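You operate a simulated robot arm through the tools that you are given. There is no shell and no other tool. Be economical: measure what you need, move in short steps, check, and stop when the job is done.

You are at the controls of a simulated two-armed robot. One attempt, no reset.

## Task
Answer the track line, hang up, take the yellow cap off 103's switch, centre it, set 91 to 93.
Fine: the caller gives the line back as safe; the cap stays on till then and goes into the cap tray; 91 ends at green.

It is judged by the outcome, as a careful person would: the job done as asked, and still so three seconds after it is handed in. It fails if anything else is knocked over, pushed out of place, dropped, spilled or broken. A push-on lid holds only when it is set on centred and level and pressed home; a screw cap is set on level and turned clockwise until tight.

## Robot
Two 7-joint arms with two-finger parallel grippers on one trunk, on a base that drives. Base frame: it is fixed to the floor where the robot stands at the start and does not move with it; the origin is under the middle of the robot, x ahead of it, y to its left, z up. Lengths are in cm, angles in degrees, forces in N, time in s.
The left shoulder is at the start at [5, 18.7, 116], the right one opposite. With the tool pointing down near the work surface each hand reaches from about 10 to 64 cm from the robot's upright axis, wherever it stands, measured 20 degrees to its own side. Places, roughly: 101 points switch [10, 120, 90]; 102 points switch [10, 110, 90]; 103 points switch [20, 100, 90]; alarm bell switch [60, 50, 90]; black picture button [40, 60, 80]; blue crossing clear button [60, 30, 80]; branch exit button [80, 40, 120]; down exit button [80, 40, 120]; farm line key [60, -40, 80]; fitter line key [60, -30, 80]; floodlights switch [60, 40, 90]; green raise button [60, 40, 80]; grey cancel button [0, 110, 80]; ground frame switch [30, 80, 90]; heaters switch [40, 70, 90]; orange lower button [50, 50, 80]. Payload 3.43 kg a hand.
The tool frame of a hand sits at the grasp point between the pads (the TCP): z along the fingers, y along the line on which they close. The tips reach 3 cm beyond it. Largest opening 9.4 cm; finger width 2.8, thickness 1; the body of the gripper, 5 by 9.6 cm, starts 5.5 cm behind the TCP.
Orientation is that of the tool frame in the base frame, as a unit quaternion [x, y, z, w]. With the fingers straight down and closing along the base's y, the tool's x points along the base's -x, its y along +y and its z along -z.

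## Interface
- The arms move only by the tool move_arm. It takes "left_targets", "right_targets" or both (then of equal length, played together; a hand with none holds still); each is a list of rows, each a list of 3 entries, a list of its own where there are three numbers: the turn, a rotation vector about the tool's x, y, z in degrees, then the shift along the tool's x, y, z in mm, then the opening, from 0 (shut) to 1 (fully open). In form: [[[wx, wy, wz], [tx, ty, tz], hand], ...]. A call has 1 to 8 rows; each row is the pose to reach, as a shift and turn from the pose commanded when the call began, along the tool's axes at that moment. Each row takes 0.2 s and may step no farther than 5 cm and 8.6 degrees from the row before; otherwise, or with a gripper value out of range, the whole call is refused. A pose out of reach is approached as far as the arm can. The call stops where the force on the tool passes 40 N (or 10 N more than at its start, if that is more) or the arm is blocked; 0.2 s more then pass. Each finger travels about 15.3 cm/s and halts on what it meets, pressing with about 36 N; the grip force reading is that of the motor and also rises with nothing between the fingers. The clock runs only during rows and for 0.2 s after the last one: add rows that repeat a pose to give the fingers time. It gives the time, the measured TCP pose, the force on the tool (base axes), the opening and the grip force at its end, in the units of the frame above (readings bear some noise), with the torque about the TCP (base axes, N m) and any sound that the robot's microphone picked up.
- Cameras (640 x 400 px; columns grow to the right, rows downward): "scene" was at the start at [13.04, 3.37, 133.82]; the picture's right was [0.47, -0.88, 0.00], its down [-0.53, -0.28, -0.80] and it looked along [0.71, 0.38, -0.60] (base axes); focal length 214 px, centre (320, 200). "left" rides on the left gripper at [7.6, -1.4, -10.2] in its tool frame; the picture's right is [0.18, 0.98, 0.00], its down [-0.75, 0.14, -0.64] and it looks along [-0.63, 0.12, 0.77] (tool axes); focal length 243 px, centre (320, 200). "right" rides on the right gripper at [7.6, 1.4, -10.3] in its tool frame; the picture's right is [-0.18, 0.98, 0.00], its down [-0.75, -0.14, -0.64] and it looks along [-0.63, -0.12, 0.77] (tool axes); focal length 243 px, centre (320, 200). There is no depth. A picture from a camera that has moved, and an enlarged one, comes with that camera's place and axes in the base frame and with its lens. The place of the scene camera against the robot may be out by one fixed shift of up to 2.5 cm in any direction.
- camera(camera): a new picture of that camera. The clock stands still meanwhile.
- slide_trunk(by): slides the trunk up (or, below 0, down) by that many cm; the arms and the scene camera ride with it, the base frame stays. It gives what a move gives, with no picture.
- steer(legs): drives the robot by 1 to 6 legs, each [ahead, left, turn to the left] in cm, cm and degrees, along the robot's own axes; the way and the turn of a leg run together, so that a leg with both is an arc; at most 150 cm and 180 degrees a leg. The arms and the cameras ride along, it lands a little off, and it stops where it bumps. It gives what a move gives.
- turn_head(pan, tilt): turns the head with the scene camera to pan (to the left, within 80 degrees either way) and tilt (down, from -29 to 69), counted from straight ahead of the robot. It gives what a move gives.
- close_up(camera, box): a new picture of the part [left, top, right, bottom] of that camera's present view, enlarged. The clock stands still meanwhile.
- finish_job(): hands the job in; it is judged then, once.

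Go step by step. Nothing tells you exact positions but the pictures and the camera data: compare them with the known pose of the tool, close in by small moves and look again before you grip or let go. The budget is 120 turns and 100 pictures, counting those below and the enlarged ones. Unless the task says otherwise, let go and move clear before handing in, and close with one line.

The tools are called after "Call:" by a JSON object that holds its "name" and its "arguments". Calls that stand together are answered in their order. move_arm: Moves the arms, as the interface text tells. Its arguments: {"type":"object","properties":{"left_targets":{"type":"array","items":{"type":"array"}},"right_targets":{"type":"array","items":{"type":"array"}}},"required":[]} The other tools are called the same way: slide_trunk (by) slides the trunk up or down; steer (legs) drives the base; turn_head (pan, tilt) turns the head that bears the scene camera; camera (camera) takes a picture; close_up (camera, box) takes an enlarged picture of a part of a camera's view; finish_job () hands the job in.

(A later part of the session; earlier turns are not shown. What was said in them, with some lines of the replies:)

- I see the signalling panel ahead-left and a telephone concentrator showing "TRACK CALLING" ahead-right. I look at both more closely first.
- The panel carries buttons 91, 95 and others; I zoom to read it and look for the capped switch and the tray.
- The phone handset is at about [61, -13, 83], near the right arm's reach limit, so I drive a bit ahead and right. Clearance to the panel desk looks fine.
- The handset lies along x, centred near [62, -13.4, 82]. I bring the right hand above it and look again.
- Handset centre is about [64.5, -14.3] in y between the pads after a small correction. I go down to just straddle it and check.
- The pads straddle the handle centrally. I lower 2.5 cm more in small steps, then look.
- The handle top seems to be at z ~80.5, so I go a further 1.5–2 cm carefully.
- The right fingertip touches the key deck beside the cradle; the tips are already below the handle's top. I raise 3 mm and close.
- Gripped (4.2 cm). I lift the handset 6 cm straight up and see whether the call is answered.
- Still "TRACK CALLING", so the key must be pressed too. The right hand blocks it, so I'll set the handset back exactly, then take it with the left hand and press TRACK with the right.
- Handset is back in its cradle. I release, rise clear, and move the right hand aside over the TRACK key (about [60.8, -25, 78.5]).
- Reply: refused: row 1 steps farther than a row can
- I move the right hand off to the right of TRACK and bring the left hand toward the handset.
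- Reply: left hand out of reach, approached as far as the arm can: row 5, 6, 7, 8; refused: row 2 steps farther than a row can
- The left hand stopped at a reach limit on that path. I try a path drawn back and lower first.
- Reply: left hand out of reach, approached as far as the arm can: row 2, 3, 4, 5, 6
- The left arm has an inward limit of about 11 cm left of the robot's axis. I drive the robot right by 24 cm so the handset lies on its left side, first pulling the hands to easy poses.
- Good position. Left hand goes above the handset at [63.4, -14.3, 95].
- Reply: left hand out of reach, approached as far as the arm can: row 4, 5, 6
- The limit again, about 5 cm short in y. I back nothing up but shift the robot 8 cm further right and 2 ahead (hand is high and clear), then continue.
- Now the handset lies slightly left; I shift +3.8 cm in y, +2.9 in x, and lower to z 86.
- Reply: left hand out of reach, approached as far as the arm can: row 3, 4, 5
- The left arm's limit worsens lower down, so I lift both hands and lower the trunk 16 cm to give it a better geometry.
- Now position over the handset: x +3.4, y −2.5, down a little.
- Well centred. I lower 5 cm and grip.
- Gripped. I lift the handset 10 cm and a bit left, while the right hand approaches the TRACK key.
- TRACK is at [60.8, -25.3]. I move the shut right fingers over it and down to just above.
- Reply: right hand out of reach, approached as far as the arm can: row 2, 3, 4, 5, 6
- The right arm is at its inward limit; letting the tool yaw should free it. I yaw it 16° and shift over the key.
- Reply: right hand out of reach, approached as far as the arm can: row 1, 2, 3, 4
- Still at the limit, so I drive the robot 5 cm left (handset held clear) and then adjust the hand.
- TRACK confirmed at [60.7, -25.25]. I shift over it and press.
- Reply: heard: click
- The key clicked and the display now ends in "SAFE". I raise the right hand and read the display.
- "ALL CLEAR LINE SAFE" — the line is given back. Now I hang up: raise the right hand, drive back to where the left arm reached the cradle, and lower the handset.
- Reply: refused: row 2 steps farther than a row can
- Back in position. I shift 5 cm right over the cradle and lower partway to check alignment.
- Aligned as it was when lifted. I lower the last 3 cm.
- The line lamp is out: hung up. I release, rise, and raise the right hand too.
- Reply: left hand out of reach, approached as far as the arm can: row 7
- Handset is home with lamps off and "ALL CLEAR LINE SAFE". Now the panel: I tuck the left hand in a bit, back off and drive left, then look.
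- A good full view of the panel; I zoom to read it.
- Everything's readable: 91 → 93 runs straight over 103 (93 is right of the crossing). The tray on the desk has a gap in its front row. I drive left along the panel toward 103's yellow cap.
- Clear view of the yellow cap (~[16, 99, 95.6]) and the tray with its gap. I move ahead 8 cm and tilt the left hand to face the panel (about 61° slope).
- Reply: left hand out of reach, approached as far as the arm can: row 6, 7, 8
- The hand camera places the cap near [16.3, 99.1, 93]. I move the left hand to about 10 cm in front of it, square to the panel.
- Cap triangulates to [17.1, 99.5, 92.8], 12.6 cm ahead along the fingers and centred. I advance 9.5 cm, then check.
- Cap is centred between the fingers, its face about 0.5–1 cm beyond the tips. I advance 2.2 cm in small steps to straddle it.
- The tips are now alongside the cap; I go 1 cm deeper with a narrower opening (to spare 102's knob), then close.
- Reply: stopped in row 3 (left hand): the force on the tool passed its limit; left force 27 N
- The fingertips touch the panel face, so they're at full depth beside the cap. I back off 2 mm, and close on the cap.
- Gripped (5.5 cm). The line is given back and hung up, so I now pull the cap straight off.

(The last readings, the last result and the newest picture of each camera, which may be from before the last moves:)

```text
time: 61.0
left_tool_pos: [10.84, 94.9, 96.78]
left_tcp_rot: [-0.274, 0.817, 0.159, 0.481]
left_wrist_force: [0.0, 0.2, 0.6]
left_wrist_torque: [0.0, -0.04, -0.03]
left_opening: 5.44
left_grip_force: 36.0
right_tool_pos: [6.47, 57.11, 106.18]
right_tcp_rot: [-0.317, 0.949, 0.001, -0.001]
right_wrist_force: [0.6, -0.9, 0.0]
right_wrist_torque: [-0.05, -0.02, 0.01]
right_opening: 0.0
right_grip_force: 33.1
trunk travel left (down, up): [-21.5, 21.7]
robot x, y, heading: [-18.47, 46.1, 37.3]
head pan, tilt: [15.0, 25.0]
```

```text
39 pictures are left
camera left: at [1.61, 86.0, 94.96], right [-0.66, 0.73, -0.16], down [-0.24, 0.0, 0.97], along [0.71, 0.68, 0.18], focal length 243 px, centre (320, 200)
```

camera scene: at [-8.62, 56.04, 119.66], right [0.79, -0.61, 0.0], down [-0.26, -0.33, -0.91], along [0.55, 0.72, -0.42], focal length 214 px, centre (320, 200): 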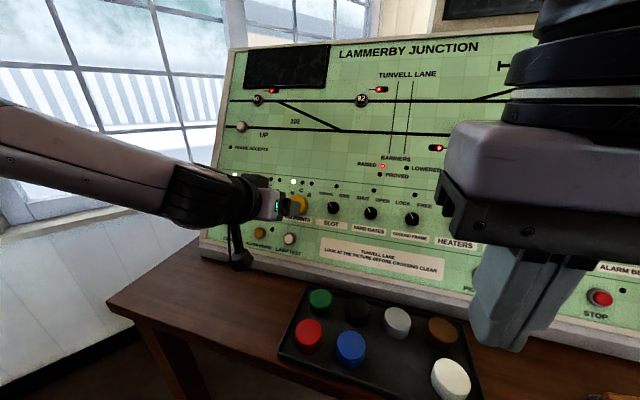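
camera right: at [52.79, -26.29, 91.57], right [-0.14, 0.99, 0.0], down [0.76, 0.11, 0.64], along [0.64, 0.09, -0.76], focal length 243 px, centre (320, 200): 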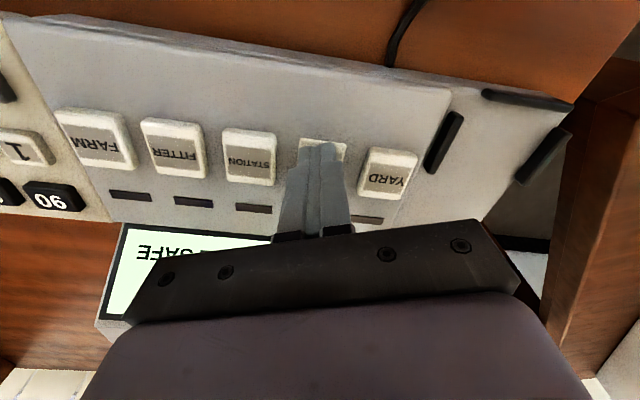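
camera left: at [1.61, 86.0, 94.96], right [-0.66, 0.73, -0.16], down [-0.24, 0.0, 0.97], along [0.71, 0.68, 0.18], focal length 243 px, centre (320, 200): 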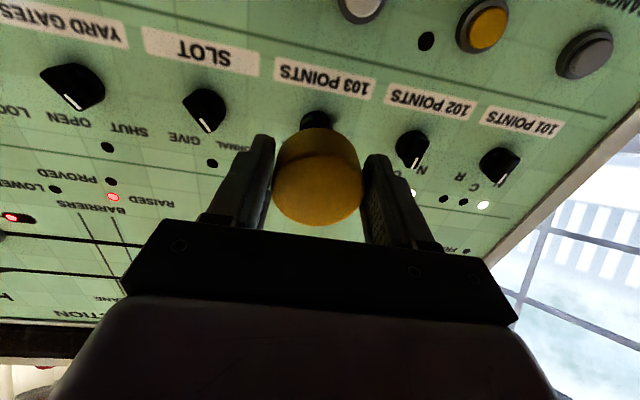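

Cap is off and firmly held; the switch shaft is free. I draw back and turn the hand down again, ready for the tray.

Call:
{"name": "move_arm", "arguments": {"left_targets": [[[0, 8, 0], [0, 0, -30], 0.35], [[0, 16, 0], [0, 0, -60], 0.35], [[0, 24, 0], [0, 0, -90], 0.35], [[0, 32, 0], [0, 0, -110], 0.35], [[0, 40, 0], [0, 0, -120], 0.35], [[0, 48, 0], [0, 0, -120], 0.35], [[0, 56, 0], [0, 0, -120], 0.35], [[0, 61, 0], [0, 0, -120], 0.35]]}}

Call:
{"name": "steer", "arguments": {"legs": [[0, -24, 0]]}}

Call:
{"name": "camera", "arguments": {"camera": "left"}}

Call:
{"name": "camera", "arguments": {"camera": "scene"}}

```text
time: 62.8
left_tool_pos: [2.56, 88.28, 102.73]
left_tcp_rot: [-0.317, 0.948, -0.002, -0.001]
left_wrist_force: [-0.2, -0.5, -0.6]
left_wrist_torque: [-0.02, -0.03, 0.02]
left_opening: 5.49
left_grip_force: 35.7
right_tool_pos: [6.65, 57.07, 106.31]
right_tcp_rot: [-0.317, 0.949, 0.001, 0.0]
right_wrist_force: [-0.3, 0.5, 0.1]
right_wrist_torque: [0.03, -0.04, 0.0]
right_opening: 0.0
right_grip_force: 32.9
trunk travel left (down, up): [-21.5, 21.7]
robot x, y, heading: [-18.3, 45.67, 37.2]
head pan, tilt: [15.0, 25.0]
```

```text
time: 64.5
left_tool_pos: [17.16, 69.34, 102.65]
left_tcp_rot: [-0.317, 0.948, -0.002, 0.0]
left_wrist_force: [0.1, 0.2, -0.8]
left_wrist_torque: [-0.01, -0.02, -0.01]
left_opening: 5.45
left_grip_force: 35.5
right_tool_pos: [21.16, 38.05, 106.21]
right_tcp_rot: [-0.317, 0.949, 0.001, 0.0]
right_wrist_force: [0.4, 0.7, 0.1]
right_wrist_torque: [-0.01, 0.02, 0.0]
right_opening: 0.0
right_grip_force: 33.4
trunk travel left (down, up): [-21.5, 21.7]
robot x, y, heading: [-4.35, 26.93, 37.3]
head pan, tilt: [15.0, 25.0]
```

```text
38 pictures are left
camera left: at [11.94, 63.69, 112.82], right [-0.74, 0.67, 0.0], down [0.52, 0.57, 0.64], along [0.43, 0.47, -0.77], focal length 243 px, centre (320, 200)
```

left: 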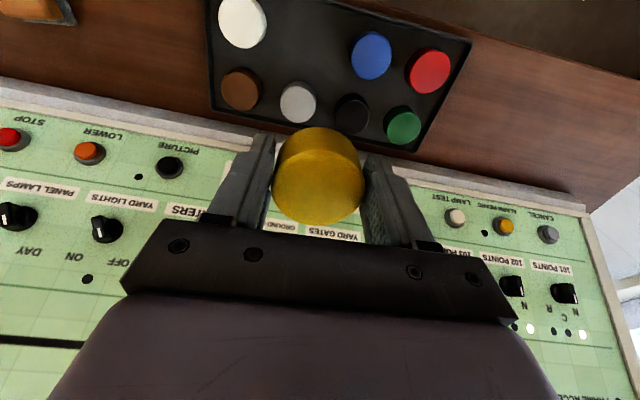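

```text
37 pictures are left
camera scene: at [5.85, 36.91, 119.67], right [0.79, -0.61, 0.0], down [-0.26, -0.33, -0.91], along [0.55, 0.72, -0.42], focal length 214 px, centre (320, 200)
```

scene: 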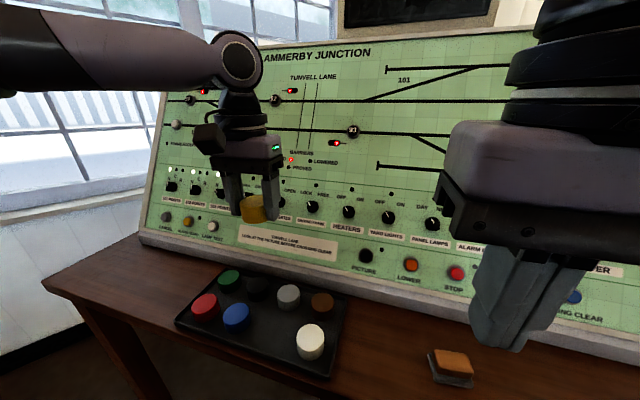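

The tray gap is at about [15.4, 65.4], within reach. I move over it and descend partway.

Call:
{"name": "move_arm", "arguments": {"left_targets": [[[0, 0, 0], [20, -10, 20], 0.35], [[0, 0, 0], [38, -21, 50], 0.35], [[0, 0, 0], [38, -21, 95], 0.35], [[0, 0, 0], [38, -21, 135], 0.35], [[0, 0, 0], [38, -21, 165], 0.35]]}}

Call:
{"name": "camera", "arguments": {"camera": "left"}}

Call:
{"name": "close_up", "arguments": {"camera": "scene", "box": [150, 180, 390, 380]}}

```text
time: 65.8
left_tool_pos: [15.55, 65.38, 86.09]
left_tcp_rot: [-0.317, 0.948, -0.002, 0.001]
left_wrist_force: [-0.3, 0.4, 0.3]
left_wrist_torque: [-0.01, 0.01, -0.05]
left_opening: 5.43
left_grip_force: 35.8
right_tool_pos: [21.2, 37.95, 106.21]
right_tcp_rot: [-0.316, 0.949, 0.001, -0.001]
right_wrist_force: [0.3, -0.3, 0.5]
right_wrist_torque: [0.0, 0.03, 0.0]
right_opening: 0.01
right_grip_force: 33.4
trunk travel left (down, up): [-21.5, 21.7]
robot x, y, heading: [-4.0, 26.75, 37.3]
head pan, tilt: [15.0, 25.0]
```

```text
36 pictures are left
camera left: at [10.29, 59.65, 96.26], right [-0.74, 0.67, 0.0], down [0.52, 0.57, 0.64], along [0.43, 0.47, -0.77], focal length 243 px, centre (320, 200)
```

left: 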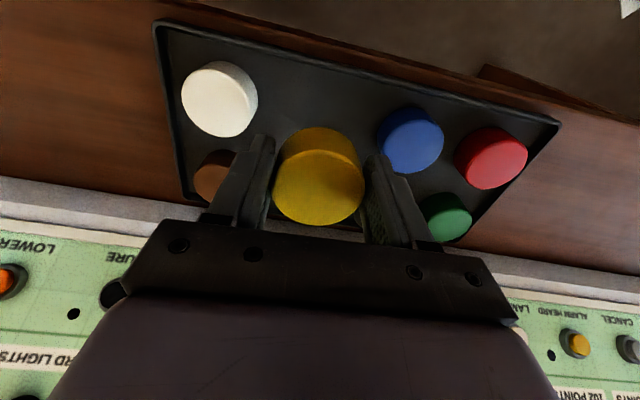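

```text
2.00 times, centred on (270, 280) of scene
camera zoom: at [5.84, 36.94, 119.67], right [0.79, -0.61, 0.0], down [-0.26, -0.33, -0.91], along [0.55, 0.72, -0.42], focal length 429 px, centre (420, 40)
```

zoom: 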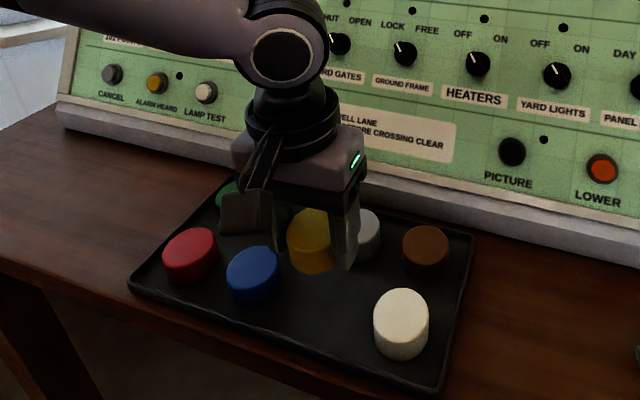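

Good alignment; I nudge 0.8 cm toward the front row centre and lower until the cap touches the tray floor.

Call:
{"name": "move_arm", "arguments": {"left_targets": [[[0, 0, 0], [8, 0, 15], 0.35], [[0, 0, 0], [8, 0, 40], 0.35], [[0, 0, 0], [8, 0, 55], 0.35], [[0, 0, 0], [8, 0, 62], 0.35], [[0, 0, 0], [8, 0, 67], 0.35], [[0, 0, 0], [8, 0, 71], 0.35]]}}

Call:
{"name": "close_up", "arguments": {"camera": "scene", "box": [150, 180, 390, 380]}}

```text
time: 67.2
left_tool_pos: [14.88, 64.98, 79.05]
left_tcp_rot: [-0.317, 0.948, -0.001, 0.001]
left_wrist_force: [0.2, 0.5, -0.2]
left_wrist_torque: [0.01, -0.02, 0.01]
left_opening: 5.4
left_grip_force: 36.1
right_tool_pos: [21.11, 38.03, 106.25]
right_tcp_rot: [-0.316, 0.949, 0.001, 0.0]
right_wrist_force: [0.4, 0.3, 0.7]
right_wrist_torque: [0.0, 0.01, 0.02]
right_opening: 0.01
right_grip_force: 33.3
trunk travel left (down, up): [-21.5, 21.7]
robot x, y, heading: [-4.04, 26.79, 37.3]
head pan, tilt: [15.0, 25.0]
```

```text
2.00 times, centred on (270, 280) of scene
camera zoom: at [5.84, 36.93, 119.67], right [0.79, -0.61, 0.0], down [-0.26, -0.33, -0.91], along [0.55, 0.72, -0.42], focal length 429 px, centre (420, 40)
```

zoom: 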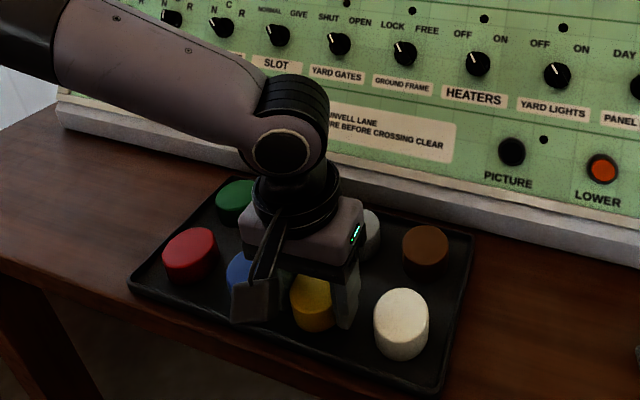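

No contact yet; I lower further by millimetres.

Call:
{"name": "move_arm", "arguments": {"left_targets": [[[0, 0, 0], [0, 0, 3], 0.35], [[0, 0, 0], [0, 0, 6], 0.35], [[0, 0, 0], [0, 0, 9], 0.35]]}}

```text
time: 68.0
left_tool_pos: [14.84, 64.87, 78.17]
left_tcp_rot: [-0.318, 0.948, -0.001, 0.002]
left_wrist_force: [-0.4, -1.5, -0.8]
left_wrist_torque: [0.03, 0.03, 0.01]
left_opening: 5.43
left_grip_force: 35.5
right_tool_pos: [21.11, 38.06, 106.22]
right_tcp_rot: [-0.316, 0.949, 0.001, -0.001]
right_wrist_force: [-0.3, 0.0, 0.1]
right_wrist_torque: [0.0, 0.01, 0.04]
right_opening: 0.0
right_grip_force: 33.2
trunk travel left (down, up): [-21.5, 21.7]
robot x, y, heading: [-3.89, 27.22, 37.2]
head pan, tilt: [15.0, 25.0]
```

Call:
{"name": "move_arm", "arguments": {"left_targets": [[[0, 0, 0], [0, 0, 3], 0.35], [[0, 0, 0], [0, 0, 6], 0.35]]}}

Call:
{"name": "close_up", "arguments": {"camera": "left", "box": [150, 20, 500, 240]}}

```text
time: 68.5
left_tool_pos: [14.77, 64.99, 77.6]
left_tcp_rot: [-0.317, 0.949, -0.002, 0.002]
left_wrist_force: [-3.1, 1.5, 10.3]
left_wrist_torque: [0.15, 0.29, 0.03]
left_opening: 5.41
left_grip_force: 35.6
right_tool_pos: [21.0, 38.09, 106.34]
right_tcp_rot: [-0.316, 0.949, 0.001, 0.0]
right_wrist_force: [-0.3, 0.9, -0.1]
right_wrist_torque: [-0.02, -0.02, 0.03]
right_opening: 0.01
right_grip_force: 33.2
trunk travel left (down, up): [-21.5, 21.7]
robot x, y, heading: [-4.14, 26.4, 37.2]
head pan, tilt: [15.0, 25.0]
```

```text
1.82 times, centred on (325, 130) of left
camera zoom: at [9.52, 59.18, 87.83], right [-0.74, 0.67, 0.0], down [0.51, 0.57, 0.64], along [0.44, 0.47, -0.77], focal length 441 px, centre (311, 327)
```

zoom: 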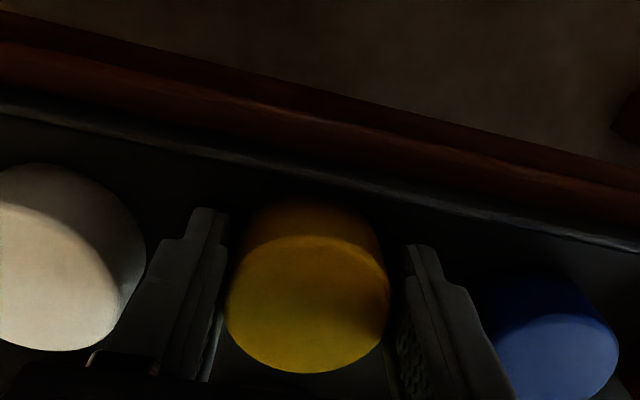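

The cap rests on the tray floor. I open just enough and rise straight up.

Call:
{"name": "move_arm", "arguments": {"left_targets": [[[0, 0, 0], [0, 0, -1], 0.62], [[0, 0, 0], [0, 0, -1], 0.66], [[0, 0, 0], [0, 0, -30], 0.66], [[0, 0, 0], [0, 0, -75], 0.66], [[0, 0, 0], [0, 0, -120], 0.66], [[0, 0, 0], [0, 0, -165], 0.5], [[0, 0, 0], [0, 0, -210], 0.4], [[0, 0, 0], [0, 0, -245], 0.4]]}}

Call:
{"name": "camera", "arguments": {"camera": "scene"}}

```text
time: 70.3
left_tool_pos: [14.81, 64.97, 102.22]
left_tcp_rot: [-0.317, 0.948, -0.002, 0.001]
left_wrist_force: [0.1, -0.1, -1.0]
left_wrist_torque: [-0.01, -0.03, 0.02]
left_opening: 3.77
left_grip_force: 0.1
right_tool_pos: [21.04, 38.02, 106.16]
right_tcp_rot: [-0.317, 0.949, 0.0, 0.0]
right_wrist_force: [-0.8, -0.2, 0.1]
right_wrist_torque: [-0.01, 0.01, -0.02]
right_opening: 0.01
right_grip_force: 32.7
trunk travel left (down, up): [-21.5, 21.7]
robot x, y, heading: [-3.8, 26.84, 37.4]
head pan, tilt: [15.0, 25.0]
```

```text
32 pictures are left
camera scene: at [5.83, 36.92, 119.67], right [0.79, -0.61, 0.0], down [-0.26, -0.33, -0.91], along [0.55, 0.72, -0.42], focal length 214 px, centre (320, 200)
```

scene: 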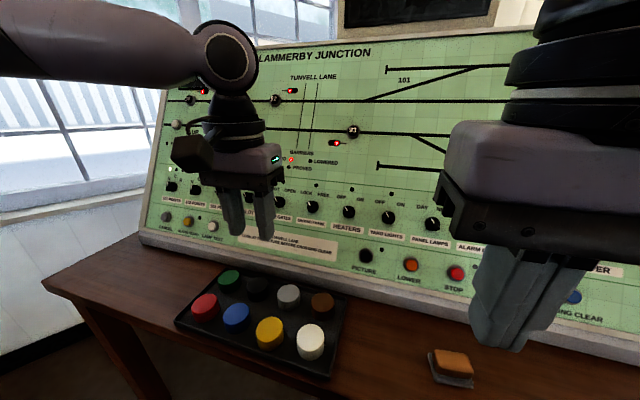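

The yellow cap sits in the tray. I drive back left and tilt the left hand to 103's switch again.

Call:
{"name": "steer", "arguments": {"legs": [[0, 24, 0]]}}

Call:
{"name": "move_arm", "arguments": {"left_targets": [[[0, -8, 0], [0, 0, 0], 0.5], [[0, -16, 0], [0, 0, 0], 0.5], [[0, -24, 0], [0, 0, 0], 0.5], [[0, -32, 0], [0, 0, 0], 0.5], [[0, -40, 0], [0, 0, 0], 0.5], [[0, -48, 0], [0, 0, 0], 0.5], [[0, -56, 0], [0, 0, 0], 0.5], [[0, -61, 0], [0, 0, 0], 0.5]]}}

Call:
{"name": "camera", "arguments": {"camera": "left"}}

```text
time: 72.1
left_tool_pos: [0.24, 84.34, 102.3]
left_tcp_rot: [-0.314, 0.949, -0.002, 0.001]
left_wrist_force: [0.2, 0.2, -0.1]
left_wrist_torque: [0.0, 0.0, -0.05]
left_opening: 3.77
left_grip_force: 0.0
right_tool_pos: [6.37, 57.4, 106.09]
right_tcp_rot: [-0.315, 0.949, 0.001, -0.001]
right_wrist_force: [0.0, 1.1, -0.3]
right_wrist_torque: [-0.01, 0.01, 0.01]
right_opening: 0.0
right_grip_force: 32.8
trunk travel left (down, up): [-21.5, 21.7]
robot x, y, heading: [-18.8, 46.2, 36.9]
head pan, tilt: [15.0, 25.0]
```

```text
time: 73.9
left_tool_pos: [1.15, 84.47, 102.74]
left_tcp_rot: [-0.272, 0.818, 0.158, 0.481]
left_wrist_force: [0.4, 0.0, 0.1]
left_wrist_torque: [0.02, 0.01, 0.01]
left_opening: 4.7
left_grip_force: 0.0
left hand out of reach, approached as far as the arm can: row 8
right_tool_pos: [6.43, 57.25, 106.29]
right_tcp_rot: [-0.314, 0.949, 0.001, 0.0]
right_wrist_force: [-0.4, 0.7, -0.2]
right_wrist_torque: [0.0, -0.04, -0.03]
right_opening: 0.0
right_grip_force: 32.9
trunk travel left (down, up): [-21.5, 21.7]
robot x, y, heading: [-18.6, 46.11, 37.1]
head pan, tilt: [15.0, 25.0]
```

```text
31 pictures are left
camera left: at [-8.13, 75.82, 100.96], right [-0.66, 0.73, -0.16], down [-0.24, 0.0, 0.97], along [0.71, 0.68, 0.18], focal length 243 px, centre (320, 200)
```

left: 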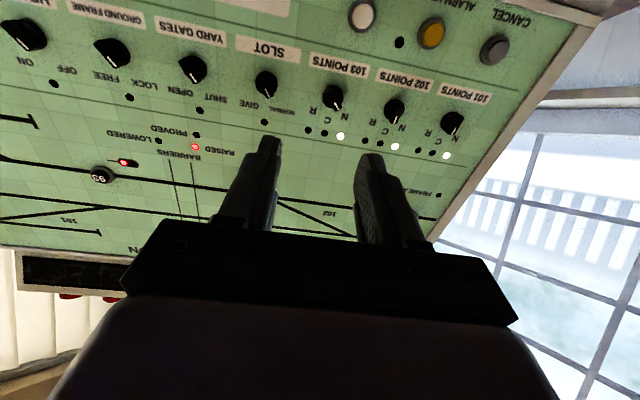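

The knob is where the cap was. I move to about 6 cm short of it and look closely at the pointer.

Call:
{"name": "move_arm", "arguments": {"left_targets": [[[0, 0, 0], [-6, 7, 45], 0.5], [[0, 0, 0], [-12, 14, 90], 0.5], [[0, 0, 0], [-18, 21, 135], 0.5], [[0, 0, 0], [-18, 21, 170], 0.5]]}}

Call:
{"name": "close_up", "arguments": {"camera": "left", "box": [180, 40, 460, 240]}}

```text
time: 74.9
left_tool_pos: [12.4, 95.53, 96.22]
left_tcp_rot: [-0.273, 0.817, 0.159, 0.482]
left_wrist_force: [0.3, -0.7, 0.0]
left_wrist_torque: [0.0, -0.01, -0.02]
left_opening: 4.68
left_grip_force: 0.1
right_tool_pos: [6.41, 57.39, 106.21]
right_tcp_rot: [-0.314, 0.949, 0.001, -0.001]
right_wrist_force: [0.1, -0.1, 0.6]
right_wrist_torque: [0.01, -0.01, 0.03]
right_opening: 0.0
right_grip_force: 32.9
trunk travel left (down, up): [-21.5, 21.7]
robot x, y, heading: [-18.68, 46.25, 37.0]
head pan, tilt: [15.0, 25.0]
```

```text
2.00 times, centred on (320, 140) of left
camera zoom: at [3.16, 86.84, 94.32], right [-0.66, 0.73, -0.16], down [-0.24, 0.0, 0.97], along [0.71, 0.68, 0.18], focal length 485 px, centre (320, 320)
```

zoom: 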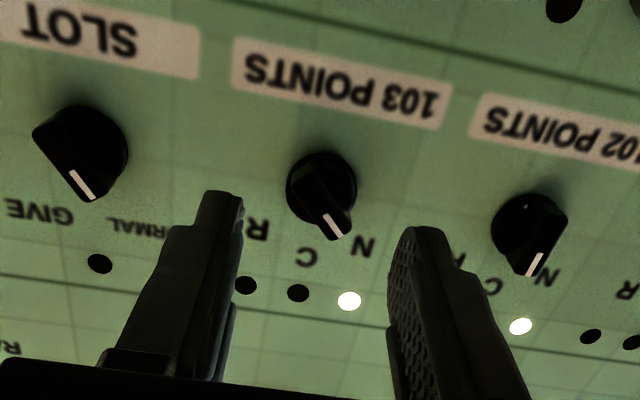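

103's pointer is at N, about 45° left of C. I turn the hand −45° about its axis to line up with the pointer bar, at standoff, then check.

Call:
{"name": "move_arm", "arguments": {"left_targets": [[[0, 0, -8], [-3, 0, 0], 0.5], [[0, 0, -16], [-6, 0, 0], 0.5], [[0, 0, -24], [-6, 0, 0], 0.5], [[0, 0, -32], [-6, 0, 0], 0.5], [[0, 0, -40], [-6, 0, 0], 0.5], [[0, 0, -45], [-6, 0, 0], 0.5], [[0, 0, -45], [-6, 0, 20], 0.5]]}}

Call:
{"name": "close_up", "arguments": {"camera": "left", "box": [180, 40, 460, 240]}}

```text
time: 76.5
left_tool_pos: [14.25, 96.85, 95.8]
left_tcp_rot: [-0.564, 0.651, -0.038, 0.507]
left_wrist_force: [1.8, 0.1, 0.7]
left_wrist_torque: [0.01, 0.02, 0.01]
left_opening: 4.7
left_grip_force: 0.0
right_tool_pos: [6.42, 57.33, 106.28]
right_tcp_rot: [-0.314, 0.949, 0.001, 0.0]
right_wrist_force: [0.4, 0.6, 0.5]
right_wrist_torque: [0.01, 0.03, 0.02]
right_opening: 0.0
right_grip_force: 33.0
trunk travel left (down, up): [-21.5, 21.7]
robot x, y, heading: [-18.74, 45.82, 37.0]
head pan, tilt: [15.0, 25.0]
```

```text
2.00 times, centred on (320, 140) of left
camera zoom: at [9.22, 85.04, 96.72], right [-0.66, 0.21, -0.72], down [-0.66, 0.3, 0.69], along [0.36, 0.93, -0.06], focal length 485 px, centre (320, 320)
```

zoom: 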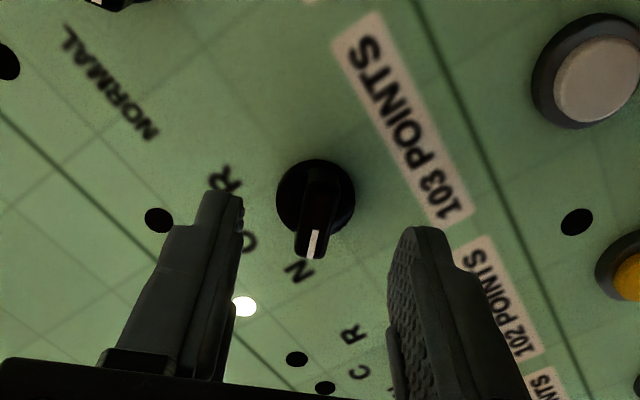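

Perfectly aligned with the bar. I advance 3.4 cm and close.

Call:
{"name": "move_arm", "arguments": {"left_targets": [[[0, 0, 0], [0, 0, 15], 0.5], [[0, 0, 0], [0, 0, 27], 0.5], [[0, 0, 0], [0, 0, 34], 0.5], [[0, 0, 0], [0, 0, 34], 0.35], [[0, 0, 0], [0, 0, 34], 0.2], [[0, 0, 0], [0, 0, 34], 0.05], [[0, 0, 0], [0, 0, 34], 0.05]]}}

Call:
{"name": "close_up", "arguments": {"camera": "left", "box": [180, 40, 460, 240]}}

```text
time: 78.1
left_tool_pos: [16.59, 98.5, 94.08]
left_tcp_rot: [-0.564, 0.651, -0.037, 0.507]
left_wrist_force: [3.5, 1.1, 1.2]
left_wrist_torque: [0.03, -0.1, -0.11]
left_opening: 2.99
left_grip_force: 45.4
right_tool_pos: [6.42, 57.31, 106.16]
right_tcp_rot: [-0.314, 0.949, 0.001, 0.0]
right_wrist_force: [-0.9, -0.4, -0.9]
right_wrist_torque: [-0.02, -0.04, 0.0]
right_opening: 0.01
right_grip_force: 32.8
trunk travel left (down, up): [-21.5, 21.7]
robot x, y, heading: [-19.05, 45.99, 37.0]
head pan, tilt: [15.0, 25.0]
```

```text
2.00 times, centred on (320, 140) of left
camera zoom: at [11.58, 86.72, 95.06], right [-0.66, 0.21, -0.72], down [-0.66, 0.3, 0.69], along [0.36, 0.93, -0.06], focal length 485 px, centre (320, 320)
```

zoom: 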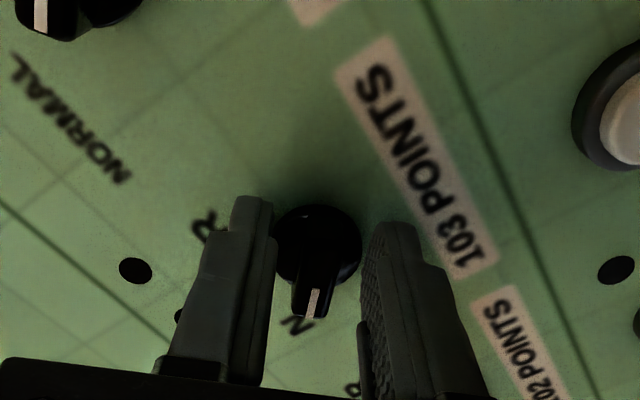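

Gripped on the skirt (3.0 cm). I turn clockwise 45° to C.

Call:
{"name": "move_arm", "arguments": {"left_targets": [[[0, 0, 8], [0, 0, 0], 0.05], [[0, 0, 16], [0, 0, 0], 0.05], [[0, 0, 24], [0, 0, 0], 0.05], [[0, 0, 32], [0, 0, 0], 0.05], [[0, 0, 40], [0, 0, 0], 0.05], [[0, 0, 45], [0, 0, 0], 0.05], [[0, 0, 45], [0, 0, 0], 0.05]]}}

Call:
{"name": "close_up", "arguments": {"camera": "left", "box": [180, 40, 460, 240]}}

```text
time: 79.7
left_tool_pos: [16.39, 98.75, 93.97]
left_tcp_rot: [-0.274, 0.817, 0.16, 0.481]
left_wrist_force: [-12.5, 5.5, -6.3]
left_wrist_torque: [0.3, -0.07, 0.5]
left_opening: 2.96
left_grip_force: 44.7
right_tool_pos: [6.34, 57.36, 106.32]
right_tcp_rot: [-0.315, 0.949, 0.0, 0.001]
right_wrist_force: [0.3, -0.4, 0.1]
right_wrist_torque: [-0.02, 0.01, -0.02]
right_opening: 0.0
right_grip_force: 33.5
trunk travel left (down, up): [-21.5, 21.7]
robot x, y, heading: [-18.54, 46.13, 37.1]
head pan, tilt: [15.0, 25.0]
```

```text
2.00 times, centred on (320, 140) of left
camera zoom: at [7.07, 90.02, 92.09], right [-0.66, 0.73, -0.16], down [-0.24, 0.0, 0.97], along [0.71, 0.68, 0.18], focal length 485 px, centre (320, 320)
```

zoom: 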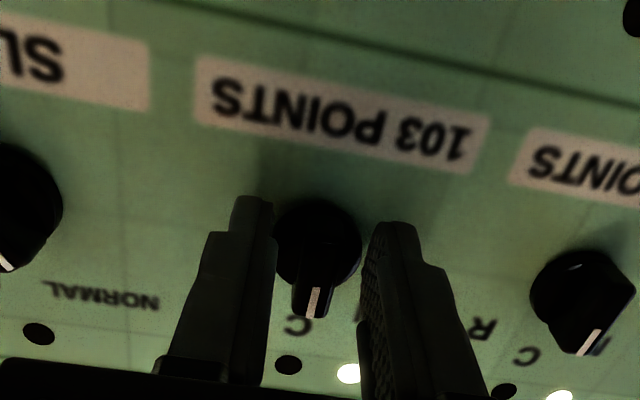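

The pointer now stands at C. I open and back off to verify it stays.

Call:
{"name": "move_arm", "arguments": {"left_targets": [[[0, 0, 0], [0, 0, 0], 0.2], [[0, 0, 0], [0, 0, 0], 0.5], [[0, 0, 0], [0, 0, -20], 0.5], [[0, 0, 0], [0, 0, -55], 0.5], [[0, 0, 0], [0, 0, -95], 0.5]]}}

Call:
{"name": "close_up", "arguments": {"camera": "left", "box": [200, 60, 440, 210]}}

```text
time: 80.9
left_tool_pos: [9.73, 93.45, 98.82]
left_tcp_rot: [-0.273, 0.817, 0.159, 0.482]
left_wrist_force: [0.5, -0.3, 0.3]
left_wrist_torque: [0.01, 0.0, 0.02]
left_opening: 4.71
left_grip_force: 0.1
right_tool_pos: [6.43, 57.35, 106.29]
right_tcp_rot: [-0.314, 0.949, 0.001, 0.0]
right_wrist_force: [1.1, 0.2, 0.0]
right_wrist_torque: [-0.03, 0.05, 0.01]
right_opening: 0.0
right_grip_force: 33.3
trunk travel left (down, up): [-21.5, 21.7]
robot x, y, heading: [-18.45, 46.18, 37.0]
head pan, tilt: [15.0, 25.0]
```

```text
2.67 times, centred on (320, 135) of left
camera zoom: at [0.44, 84.78, 96.97], right [-0.66, 0.73, -0.16], down [-0.24, 0.0, 0.97], along [0.71, 0.68, 0.18], focal length 647 px, centre (320, 373)
```

zoom: 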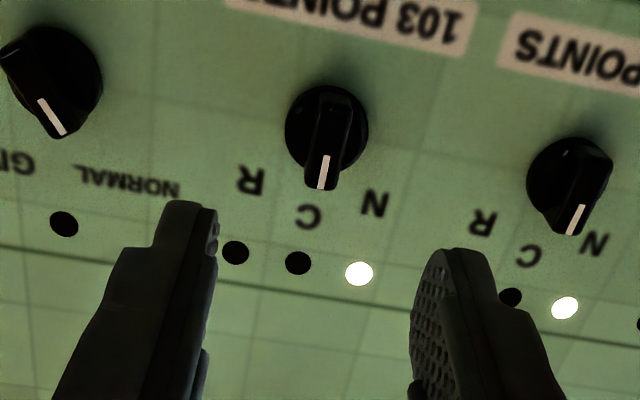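

The pointer is close to C; I draw the hand back and check from the front with the scene camera against its neighbours.

Call:
{"name": "move_arm", "arguments": {"left_targets": [[[0, 0, 0], [0, 20, -45], 0.5], [[0, 0, 0], [0, 40, -90], 0.5], [[0, 0, 0], [0, 60, -125], 0.5]]}}

Call:
{"name": "close_up", "arguments": {"camera": "scene", "box": [200, 140, 360, 240]}}

Call:
{"name": "close_up", "arguments": {"camera": "left", "box": [220, 40, 420, 165]}}

```text
time: 81.7
left_tool_pos: [-2.52, 91.98, 104.46]
left_tcp_rot: [-0.271, 0.817, 0.158, 0.483]
left_wrist_force: [-0.1, 0.1, -0.4]
left_wrist_torque: [0.01, -0.01, 0.0]
left_opening: 4.7
left_grip_force: 0.1
right_tool_pos: [6.4, 57.4, 106.37]
right_tcp_rot: [-0.315, 0.949, 0.001, 0.0]
right_wrist_force: [-0.2, -0.1, -0.4]
right_wrist_torque: [-0.01, -0.01, 0.02]
right_opening: 0.02
right_grip_force: 32.8
trunk travel left (down, up): [-21.5, 21.7]
robot x, y, heading: [-18.54, 46.12, 37.1]
head pan, tilt: [15.0, 25.0]
```

```text
4.00 times, centred on (280, 190) of scene
camera zoom: at [-8.84, 56.29, 119.67], right [0.79, -0.62, 0.0], down [-0.26, -0.33, -0.91], along [0.56, 0.71, -0.42], focal length 858 px, centre (480, 240)
```

zoom: 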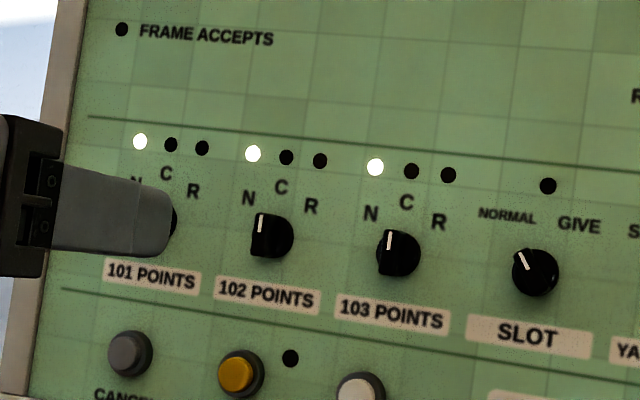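

```text
3.20 times, centred on (320, 102) of left
camera zoom: at [-11.75, 83.22, 102.7], right [-0.66, 0.73, -0.16], down [-0.24, 0.0, 0.97], along [0.71, 0.68, 0.18], focal length 776 px, centre (320, 512)
```

zoom: 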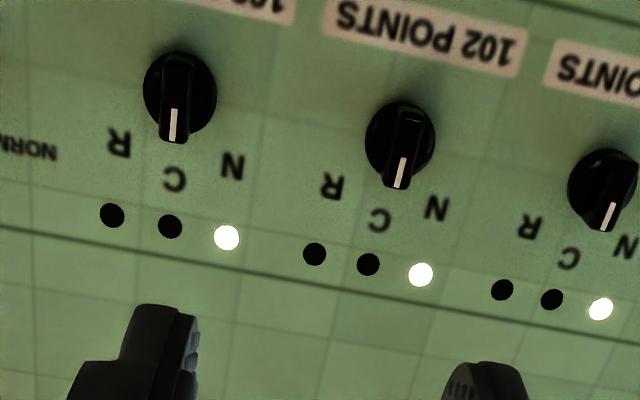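

From the front, 103's pointer now matches 101 and 102, at C. Next, 91 and 93: I raise the trunk, drive right to stand between them, and tilt the right hand too.

Call:
{"name": "slide_trunk", "arguments": {"by": 10}}

Call:
{"name": "steer", "arguments": {"legs": [[0, -40, 0], [6, 0, 0]]}}

Call:
{"name": "move_arm", "arguments": {"right_targets": [[[0, -8, 0], [0, 0, 0], 0], [[0, -16, 0], [0, 0, 0], 0], [[0, -24, 0], [0, 0, 0], 0], [[0, -32, 0], [0, 0, 0], 0], [[0, -40, 0], [0, 0, 0], 0], [[0, -48, 0], [0, 0, 0], 0], [[0, -56, 0], [0, 0, 0], 0], [[0, -61, 0], [0, 0, 0], 0]], "left_targets": [[[0, 0, 0], [0, 0, 0], 0.3], [[0, 0, 0], [0, 0, 0], 0], [[0, 0, 0], [0, 0, 0], 0], [[0, 0, 0], [0, 0, 0], 0], [[0, 0, 0], [0, 0, 0], 0], [[0, 0, 0], [0, 0, 0], 0], [[0, 0, 0], [0, 0, 0], 0], [[0, 0, 0], [0, 0, 0], 0]]}}

Call:
{"name": "turn_head", "arguments": {"pan": 0, "tilt": 25}}

Call:
{"name": "camera", "arguments": {"camera": "scene"}}

Call:
{"name": "camera", "arguments": {"camera": "right"}}

Call:
{"name": "camera", "arguments": {"camera": "left"}}

```text
time: 83.1
left_tool_pos: [-2.3, 91.91, 114.42]
left_tcp_rot: [-0.272, 0.817, 0.159, 0.482]
left_wrist_force: [1.3, 0.2, 0.6]
left_wrist_torque: [-0.01, 0.0, -0.01]
left_opening: 4.71
left_grip_force: 0.0
right_tool_pos: [6.4, 57.49, 116.25]
right_tcp_rot: [-0.314, 0.949, 0.001, 0.0]
right_wrist_force: [-1.4, 0.6, 0.4]
right_wrist_torque: [0.01, -0.03, 0.02]
right_opening: 0.0
right_grip_force: 32.7
trunk travel left (down, up): [-31.5, 11.7]
robot x, y, heading: [-18.71, 46.18, 37.1]
head pan, tilt: [15.0, 25.0]
```

```text
time: 86.1
left_tool_pos: [26.25, 63.83, 114.4]
left_tcp_rot: [-0.275, 0.817, 0.16, 0.481]
left_wrist_force: [-0.4, 0.3, 0.4]
left_wrist_torque: [0.0, 0.02, -0.02]
left_opening: 4.73
left_grip_force: 0.0
right_tool_pos: [35.27, 29.37, 116.37]
right_tcp_rot: [-0.318, 0.948, 0.0, -0.001]
right_wrist_force: [1.4, 0.5, 0.1]
right_wrist_torque: [0.0, 0.01, -0.01]
right_opening: 0.01
right_grip_force: 33.5
trunk travel left (down, up): [-31.5, 11.7]
robot x, y, heading: [10.23, 17.84, 37.4]
head pan, tilt: [15.0, 25.0]
```

```text
time: 86.6
left_tool_pos: [26.31, 63.79, 114.43]
left_tcp_rot: [-0.274, 0.816, 0.159, 0.483]
left_wrist_force: [0.4, 0.6, 0.1]
left_wrist_torque: [0.03, -0.01, 0.03]
left_opening: 0.0
left_grip_force: 32.9
right_tool_pos: [35.67, 29.36, 116.15]
right_tcp_rot: [-0.306, 0.948, 0.027, 0.078]
right_wrist_force: [1.6, 8.9, -1.1]
right_wrist_torque: [-0.71, 0.12, -0.67]
right_opening: 0.0
right_grip_force: 32.8
trunk travel left (down, up): [-31.5, 11.7]
robot x, y, heading: [10.44, 18.07, 37.5]
head pan, tilt: [15.0, 25.0]
stopped in row 2 (right hand): the force on the tool passed its limit (the readings are from after the stop); the commanded pose is now the measured one
```

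```text
time: 87.4
left_tool_pos: [26.33, 63.78, 114.47]
left_tcp_rot: [-0.275, 0.817, 0.16, 0.482]
left_wrist_force: [-0.6, -0.8, 0.0]
left_wrist_torque: [-0.01, -0.01, 0.0]
left_opening: 0.0
left_grip_force: 33.0
right_tool_pos: [35.63, 29.39, 116.27]
right_tcp_rot: [-0.307, 0.948, 0.026, 0.079]
right_wrist_force: [0.3, -1.0, 0.7]
right_wrist_torque: [0.01, 0.0, 0.0]
right_opening: 0.01
right_grip_force: 32.7
trunk travel left (down, up): [-31.5, 11.7]
robot x, y, heading: [10.24, 17.95, 37.5]
head pan, tilt: [0.0, 25.0]
```

```text
23 pictures are left
camera scene: at [21.71, 26.38, 129.67], right [0.61, -0.79, 0.0], down [-0.34, -0.26, -0.91], along [0.72, 0.55, -0.42], focal length 214 px, centre (320, 200)
```

scene: 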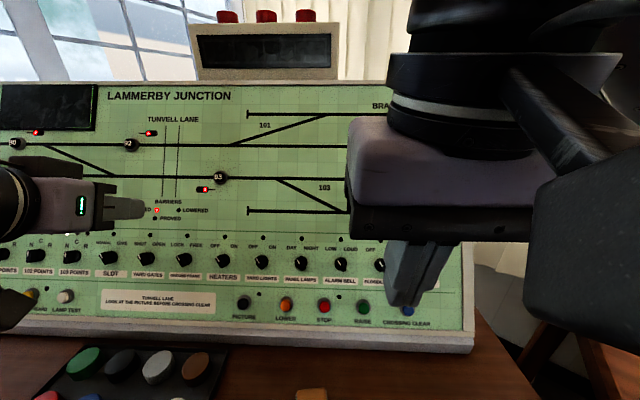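

```text
22 pictures are left
camera right: at [27.34, 25.02, 125.15], right [-0.43, 0.9, 0.03], down [0.6, 0.26, 0.76], along [0.67, 0.35, -0.65], focal length 243 px, centre (320, 200)
```

right: 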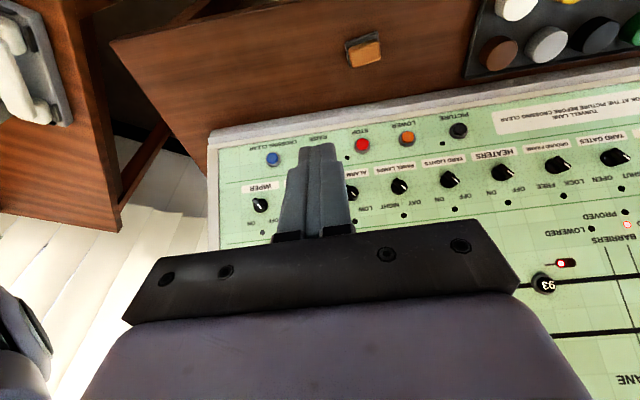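

```text
21 pictures are left
camera left: at [17.01, 55.01, 112.72], right [-0.66, 0.73, -0.16], down [-0.24, 0.0, 0.97], along [0.71, 0.68, 0.18], focal length 243 px, centre (320, 200)
```

left: 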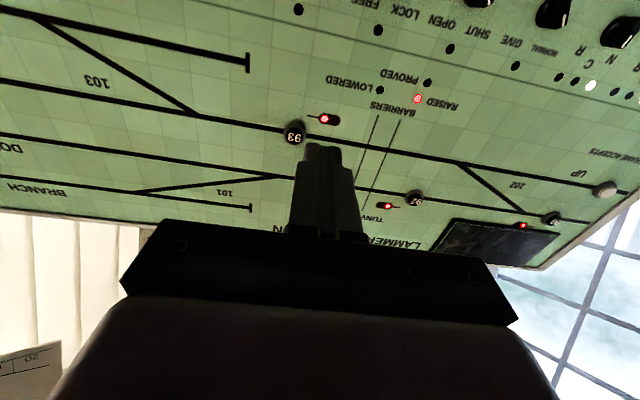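

The right hand was too close to the head camera and nudged it; I move it ahead and right first. Meanwhile the left hand comes to 4 cm short of 93.

Call:
{"name": "move_arm", "arguments": {"right_targets": [[[0, 0, 0], [-30, -30, 0], 0], [[0, 0, 0], [-60, -65, 0], 0], [[0, 0, 0], [-90, -100, 0], 0], [[0, 0, 0], [-120, -135, 0], 0], [[0, 0, 0], [-120, -170, 0], 0]], "left_targets": [[[0, 0, 0], [-20, -6, 40], 0], [[0, 0, 0], [-40, -12, 80], 0], [[0, 0, 0], [-60, -18, 120], 0], [[0, 0, 0], [-84, -25, 150], 0], [[0, 0, 0], [-84, -25, 165], 0]]}}

Call:
{"name": "move_arm", "arguments": {"right_targets": [[[0, -8, 0], [0, 0, 0], 0], [[0, -16, 0], [0, 0, 0], 0], [[0, -24, 0], [0, 0, 0], 0], [[0, -32, 0], [0, 0, 0], 0], [[0, -40, 0], [0, 0, 0], 0], [[0, -48, 0], [0, 0, 0], 0], [[0, -52, 0], [0, 0, 0], 0]]}}

Call:
{"name": "camera", "arguments": {"camera": "right"}}

Call:
{"name": "close_up", "arguments": {"camera": "left", "box": [180, 40, 460, 240]}}

```text
time: 88.6
left_tool_pos: [42.58, 73.01, 113.87]
left_tcp_rot: [-0.273, 0.817, 0.159, 0.482]
left_wrist_force: [-0.3, -0.5, -0.8]
left_wrist_torque: [-0.02, 0.0, -0.03]
left_opening: 0.0
left_grip_force: 32.5
right_tool_pos: [55.26, 22.29, 118.16]
right_tcp_rot: [-0.309, 0.948, 0.027, 0.078]
right_wrist_force: [0.3, -0.5, 0.2]
right_wrist_torque: [-0.01, -0.01, 0.01]
right_opening: 0.0
right_grip_force: 33.0
trunk travel left (down, up): [-31.5, 11.7]
robot x, y, heading: [10.25, 18.03, 37.3]
head pan, tilt: [0.0, 25.0]
```

```text
time: 90.2
left_tool_pos: [42.61, 72.98, 113.78]
left_tcp_rot: [-0.275, 0.817, 0.16, 0.481]
left_wrist_force: [-0.2, -0.2, 0.8]
left_wrist_torque: [-0.04, 0.0, -0.04]
left_opening: 0.01
left_grip_force: 33.1
right_tool_pos: [55.13, 22.6, 118.14]
right_tcp_rot: [-0.265, 0.817, 0.16, 0.486]
right_wrist_force: [-0.1, 0.5, -0.2]
right_wrist_torque: [0.0, -0.02, 0.01]
right_opening: 0.0
right_grip_force: 33.1
trunk travel left (down, up): [-31.5, 11.7]
robot x, y, heading: [9.87, 18.4, 37.3]
head pan, tilt: [0.0, 25.0]
```

```text
20 pictures are left
camera right: at [44.1, 16.27, 116.37], right [-0.51, 0.85, 0.17], down [-0.08, -0.24, 0.97], along [0.86, 0.48, 0.19], focal length 243 px, centre (320, 200)
```

right: 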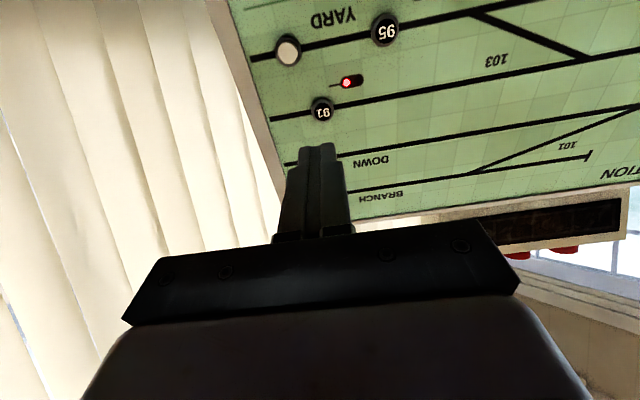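

```text
2.00 times, centred on (320, 140) of left
camera zoom: at [33.39, 64.22, 111.97], right [-0.66, 0.73, -0.16], down [-0.24, 0.0, 0.97], along [0.71, 0.68, 0.18], focal length 485 px, centre (320, 320)
```

zoom: 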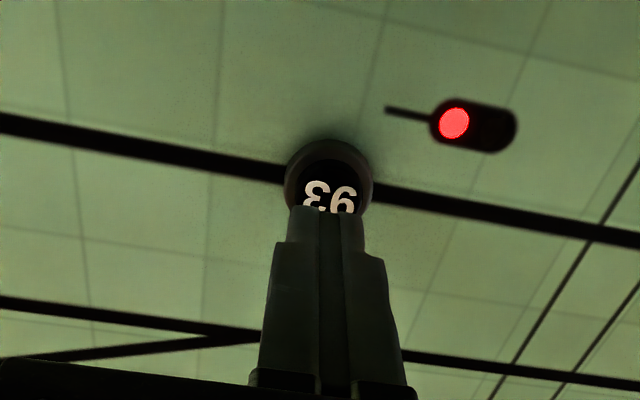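

Both hands are lined up; 91 is at about [77.5, 38, 110]. I bring the right hand to 4 cm short of 91 and check.

Call:
{"name": "move_arm", "arguments": {"right_targets": [[[0, 0, 0], [-12, -2, 45], 0], [[0, 0, 0], [-24, -4, 90], 0], [[0, 0, 0], [-36, -5, 135], 0], [[0, 0, 0], [-48, -6, 175], 0], [[0, 0, 0], [-57, -7, 205], 0]]}}

Call:
{"name": "close_up", "arguments": {"camera": "right", "box": [180, 40, 460, 240]}}

```text
time: 91.4
left_tool_pos: [42.63, 73.02, 113.81]
left_tcp_rot: [-0.274, 0.816, 0.159, 0.483]
left_wrist_force: [0.2, -0.1, -0.1]
left_wrist_torque: [0.05, -0.02, 0.01]
left_opening: 0.01
left_grip_force: 32.6
right_tool_pos: [72.52, 34.32, 113.08]
right_tcp_rot: [-0.266, 0.817, 0.159, 0.486]
right_wrist_force: [-0.2, 1.3, 0.5]
right_wrist_torque: [0.0, -0.02, -0.01]
right_opening: 0.01
right_grip_force: 33.3
trunk travel left (down, up): [-31.5, 11.7]
robot x, y, heading: [10.09, 18.12, 37.5]
head pan, tilt: [0.0, 25.0]
```

```text
2.00 times, centred on (320, 140) of right
camera zoom: at [61.48, 27.99, 111.39], right [-0.51, 0.85, 0.16], down [-0.08, -0.24, 0.97], along [0.86, 0.48, 0.19], focal length 485 px, centre (320, 320)
```

zoom: 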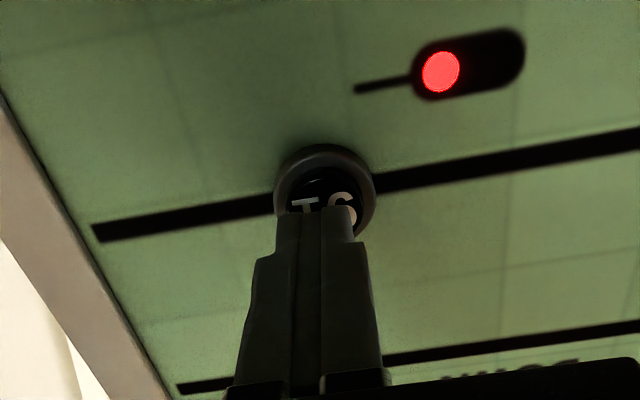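

Aligned on 91. I press it now in small steps.

Call:
{"name": "move_arm", "arguments": {"right_targets": [[[0, 0, 0], [-1, 1, 20], 0], [[0, 0, 0], [-1, 1, 30], 0], [[0, 0, 0], [-1, 1, 37], 0], [[0, 0, 0], [-1, 1, 42], 0], [[0, 0, 0], [-1, 1, 46], 0]]}}

```text
time: 91.9
left_tool_pos: [42.51, 72.58, 114.04]
left_tcp_rot: [-0.273, 0.816, 0.16, 0.484]
left_wrist_force: [-0.5, -0.4, 0.8]
left_wrist_torque: [0.0, 0.0, 0.06]
left_opening: 0.0
left_grip_force: 32.9
right_tool_pos: [73.17, 34.95, 112.94]
right_tcp_rot: [-0.265, 0.816, 0.161, 0.487]
right_wrist_force: [-25.0, -20.2, 6.7]
right_wrist_torque: [-0.24, 0.16, -0.22]
right_opening: 0.0
right_grip_force: 33.1
trunk travel left (down, up): [-31.5, 11.7]
robot x, y, heading: [10.31, 18.15, 37.1]
head pan, tilt: [0.0, 25.0]
heard: click
stopped in row 2 (right hand): the force on the tool passed its limit (the readings are from after the stop); the commanded pose is now the measured one
```

91 clicked. I withdraw the right hand and press 93 with the left in gentle steps.

Call:
{"name": "move_arm", "arguments": {"right_targets": [[[0, 0, 0], [0, 0, -20], 0], [[0, 0, 0], [0, 0, -40], 0], [[0, 0, 0], [0, 0, -60], 0], [[0, 0, 0], [0, 0, -60], 0], [[0, 0, 0], [0, 0, -60], 0], [[0, 0, 0], [0, 0, -60], 0], [[0, 0, 0], [0, 0, -60], 0]], "left_targets": [[[0, 0, 0], [-2, 0, 8], 0], [[0, 0, 0], [-3, 0, 16], 0], [[0, 0, 0], [-3, 0, 22], 0], [[0, 0, 0], [-3, 0, 28], 0], [[0, 0, 0], [-3, 0, 33], 0], [[0, 0, 0], [-3, 0, 38], 0], [[0, 0, 0], [-3, 0, 42], 0]]}}

Call:
{"name": "camera", "arguments": {"camera": "scene"}}

```text
time: 93.5
left_tool_pos: [45.01, 74.74, 112.46]
left_tcp_rot: [-0.274, 0.816, 0.159, 0.485]
left_wrist_force: [-23.7, -15.0, 8.2]
left_wrist_torque: [0.11, 0.01, -0.15]
left_opening: 0.01
left_grip_force: 33.2
right_tool_pos: [69.02, 32.06, 115.39]
right_tcp_rot: [-0.266, 0.817, 0.16, 0.486]
right_wrist_force: [-0.2, -0.1, -0.9]
right_wrist_torque: [0.01, -0.01, -0.03]
right_opening: 0.0
right_grip_force: 33.2
trunk travel left (down, up): [-31.5, 11.7]
robot x, y, heading: [10.29, 17.74, 37.5]
head pan, tilt: [0.0, 25.0]
heard: click
stopped in row 7 (left hand): the force on the tool passed its limit (the readings are from after the stop); the commanded pose is now the measured one
```

```text
17 pictures are left
camera scene: at [21.17, 26.01, 129.75], right [0.61, -0.79, 0.0], down [-0.33, -0.25, -0.91], along [0.72, 0.55, -0.42], focal length 214 px, centre (320, 200)
```

scene: 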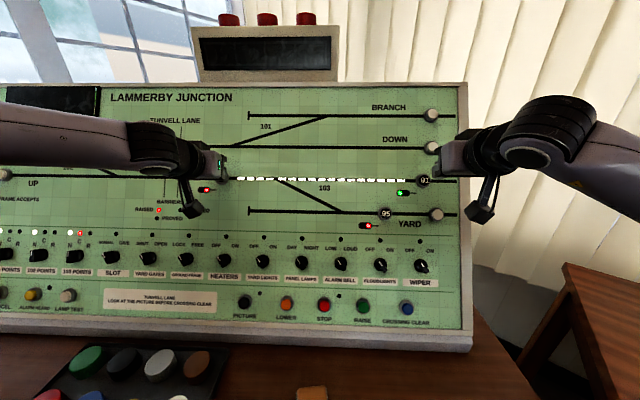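

The route 91–93 lights up and 91 shows green. I withdraw both hands, and check the 103 lamps where something red shows.

Call:
{"name": "move_arm", "arguments": {"right_targets": [[[0, 0, 0], [0, 0, -40], 0], [[0, 0, 0], [0, 0, -80], 0], [[0, 0, 0], [0, 0, -110], 0]], "left_targets": [[[0, 0, 0], [0, 0, -40], 0], [[0, 0, 0], [0, 0, -80], 0], [[0, 0, 0], [0, 0, -110], 0]]}}

Call:
{"name": "close_up", "arguments": {"camera": "scene", "box": [0, 200, 200, 325]}}

Call:
{"name": "close_up", "arguments": {"camera": "scene", "box": [180, 90, 480, 250]}}

```text
time: 94.3
left_tool_pos: [37.76, 69.06, 117.6]
left_tcp_rot: [-0.274, 0.817, 0.159, 0.482]
left_wrist_force: [-0.1, -0.3, -0.1]
left_wrist_torque: [0.0, 0.0, 0.02]
left_opening: 0.02
left_grip_force: 32.8
right_tool_pos: [61.43, 26.54, 120.59]
right_tcp_rot: [-0.267, 0.818, 0.16, 0.483]
right_wrist_force: [-0.3, 0.5, -0.1]
right_wrist_torque: [0.02, -0.01, 0.04]
right_opening: 0.0
right_grip_force: 33.5
trunk travel left (down, up): [-31.5, 11.7]
robot x, y, heading: [9.98, 17.5, 37.2]
head pan, tilt: [0.0, 25.0]
```

```text
3.20 times, centred on (100, 262) of scene
camera zoom: at [21.55, 26.24, 129.68], right [0.61, -0.8, 0.0], down [-0.34, -0.26, -0.91], along [0.72, 0.55, -0.42], focal length 686 px, centre (1024, 0)
```

zoom: 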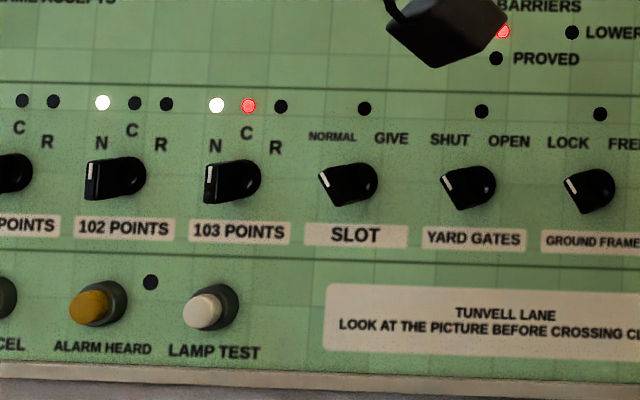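

```text
2.13 times, centred on (330, 170) of scene
camera zoom: at [21.55, 26.24, 129.68], right [0.61, -0.8, 0.0], down [-0.34, -0.26, -0.91], along [0.72, 0.55, -0.42], focal length 458 px, centre (299, 264)
```

zoom: 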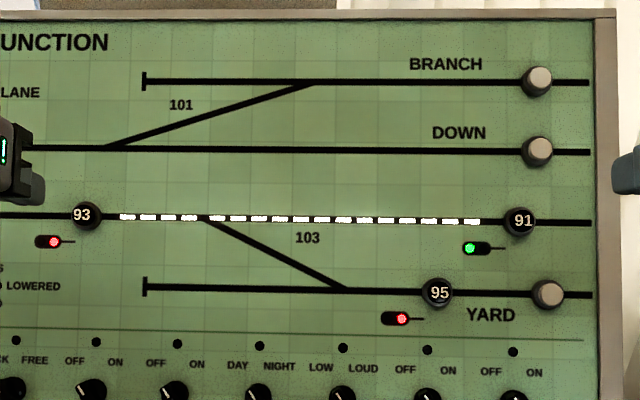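

91 is green with the 91–93 route lit. 103 is centred like its neighbours, and I read the red lamp beside its white N lamp as the route lock. The cap is in the tray, the handset is hung up and both hands are clear, so I hand in.

Call:
{"name": "finish_job", "arguments": {}}

```text
The job is handed in.
```

The track line was answered, given back as "ALL CLEAR LINE SAFE" and hung up; after that 103's yellow cap went into the tray, 103's switch was centred, and 91 was set to 93 and shows green.
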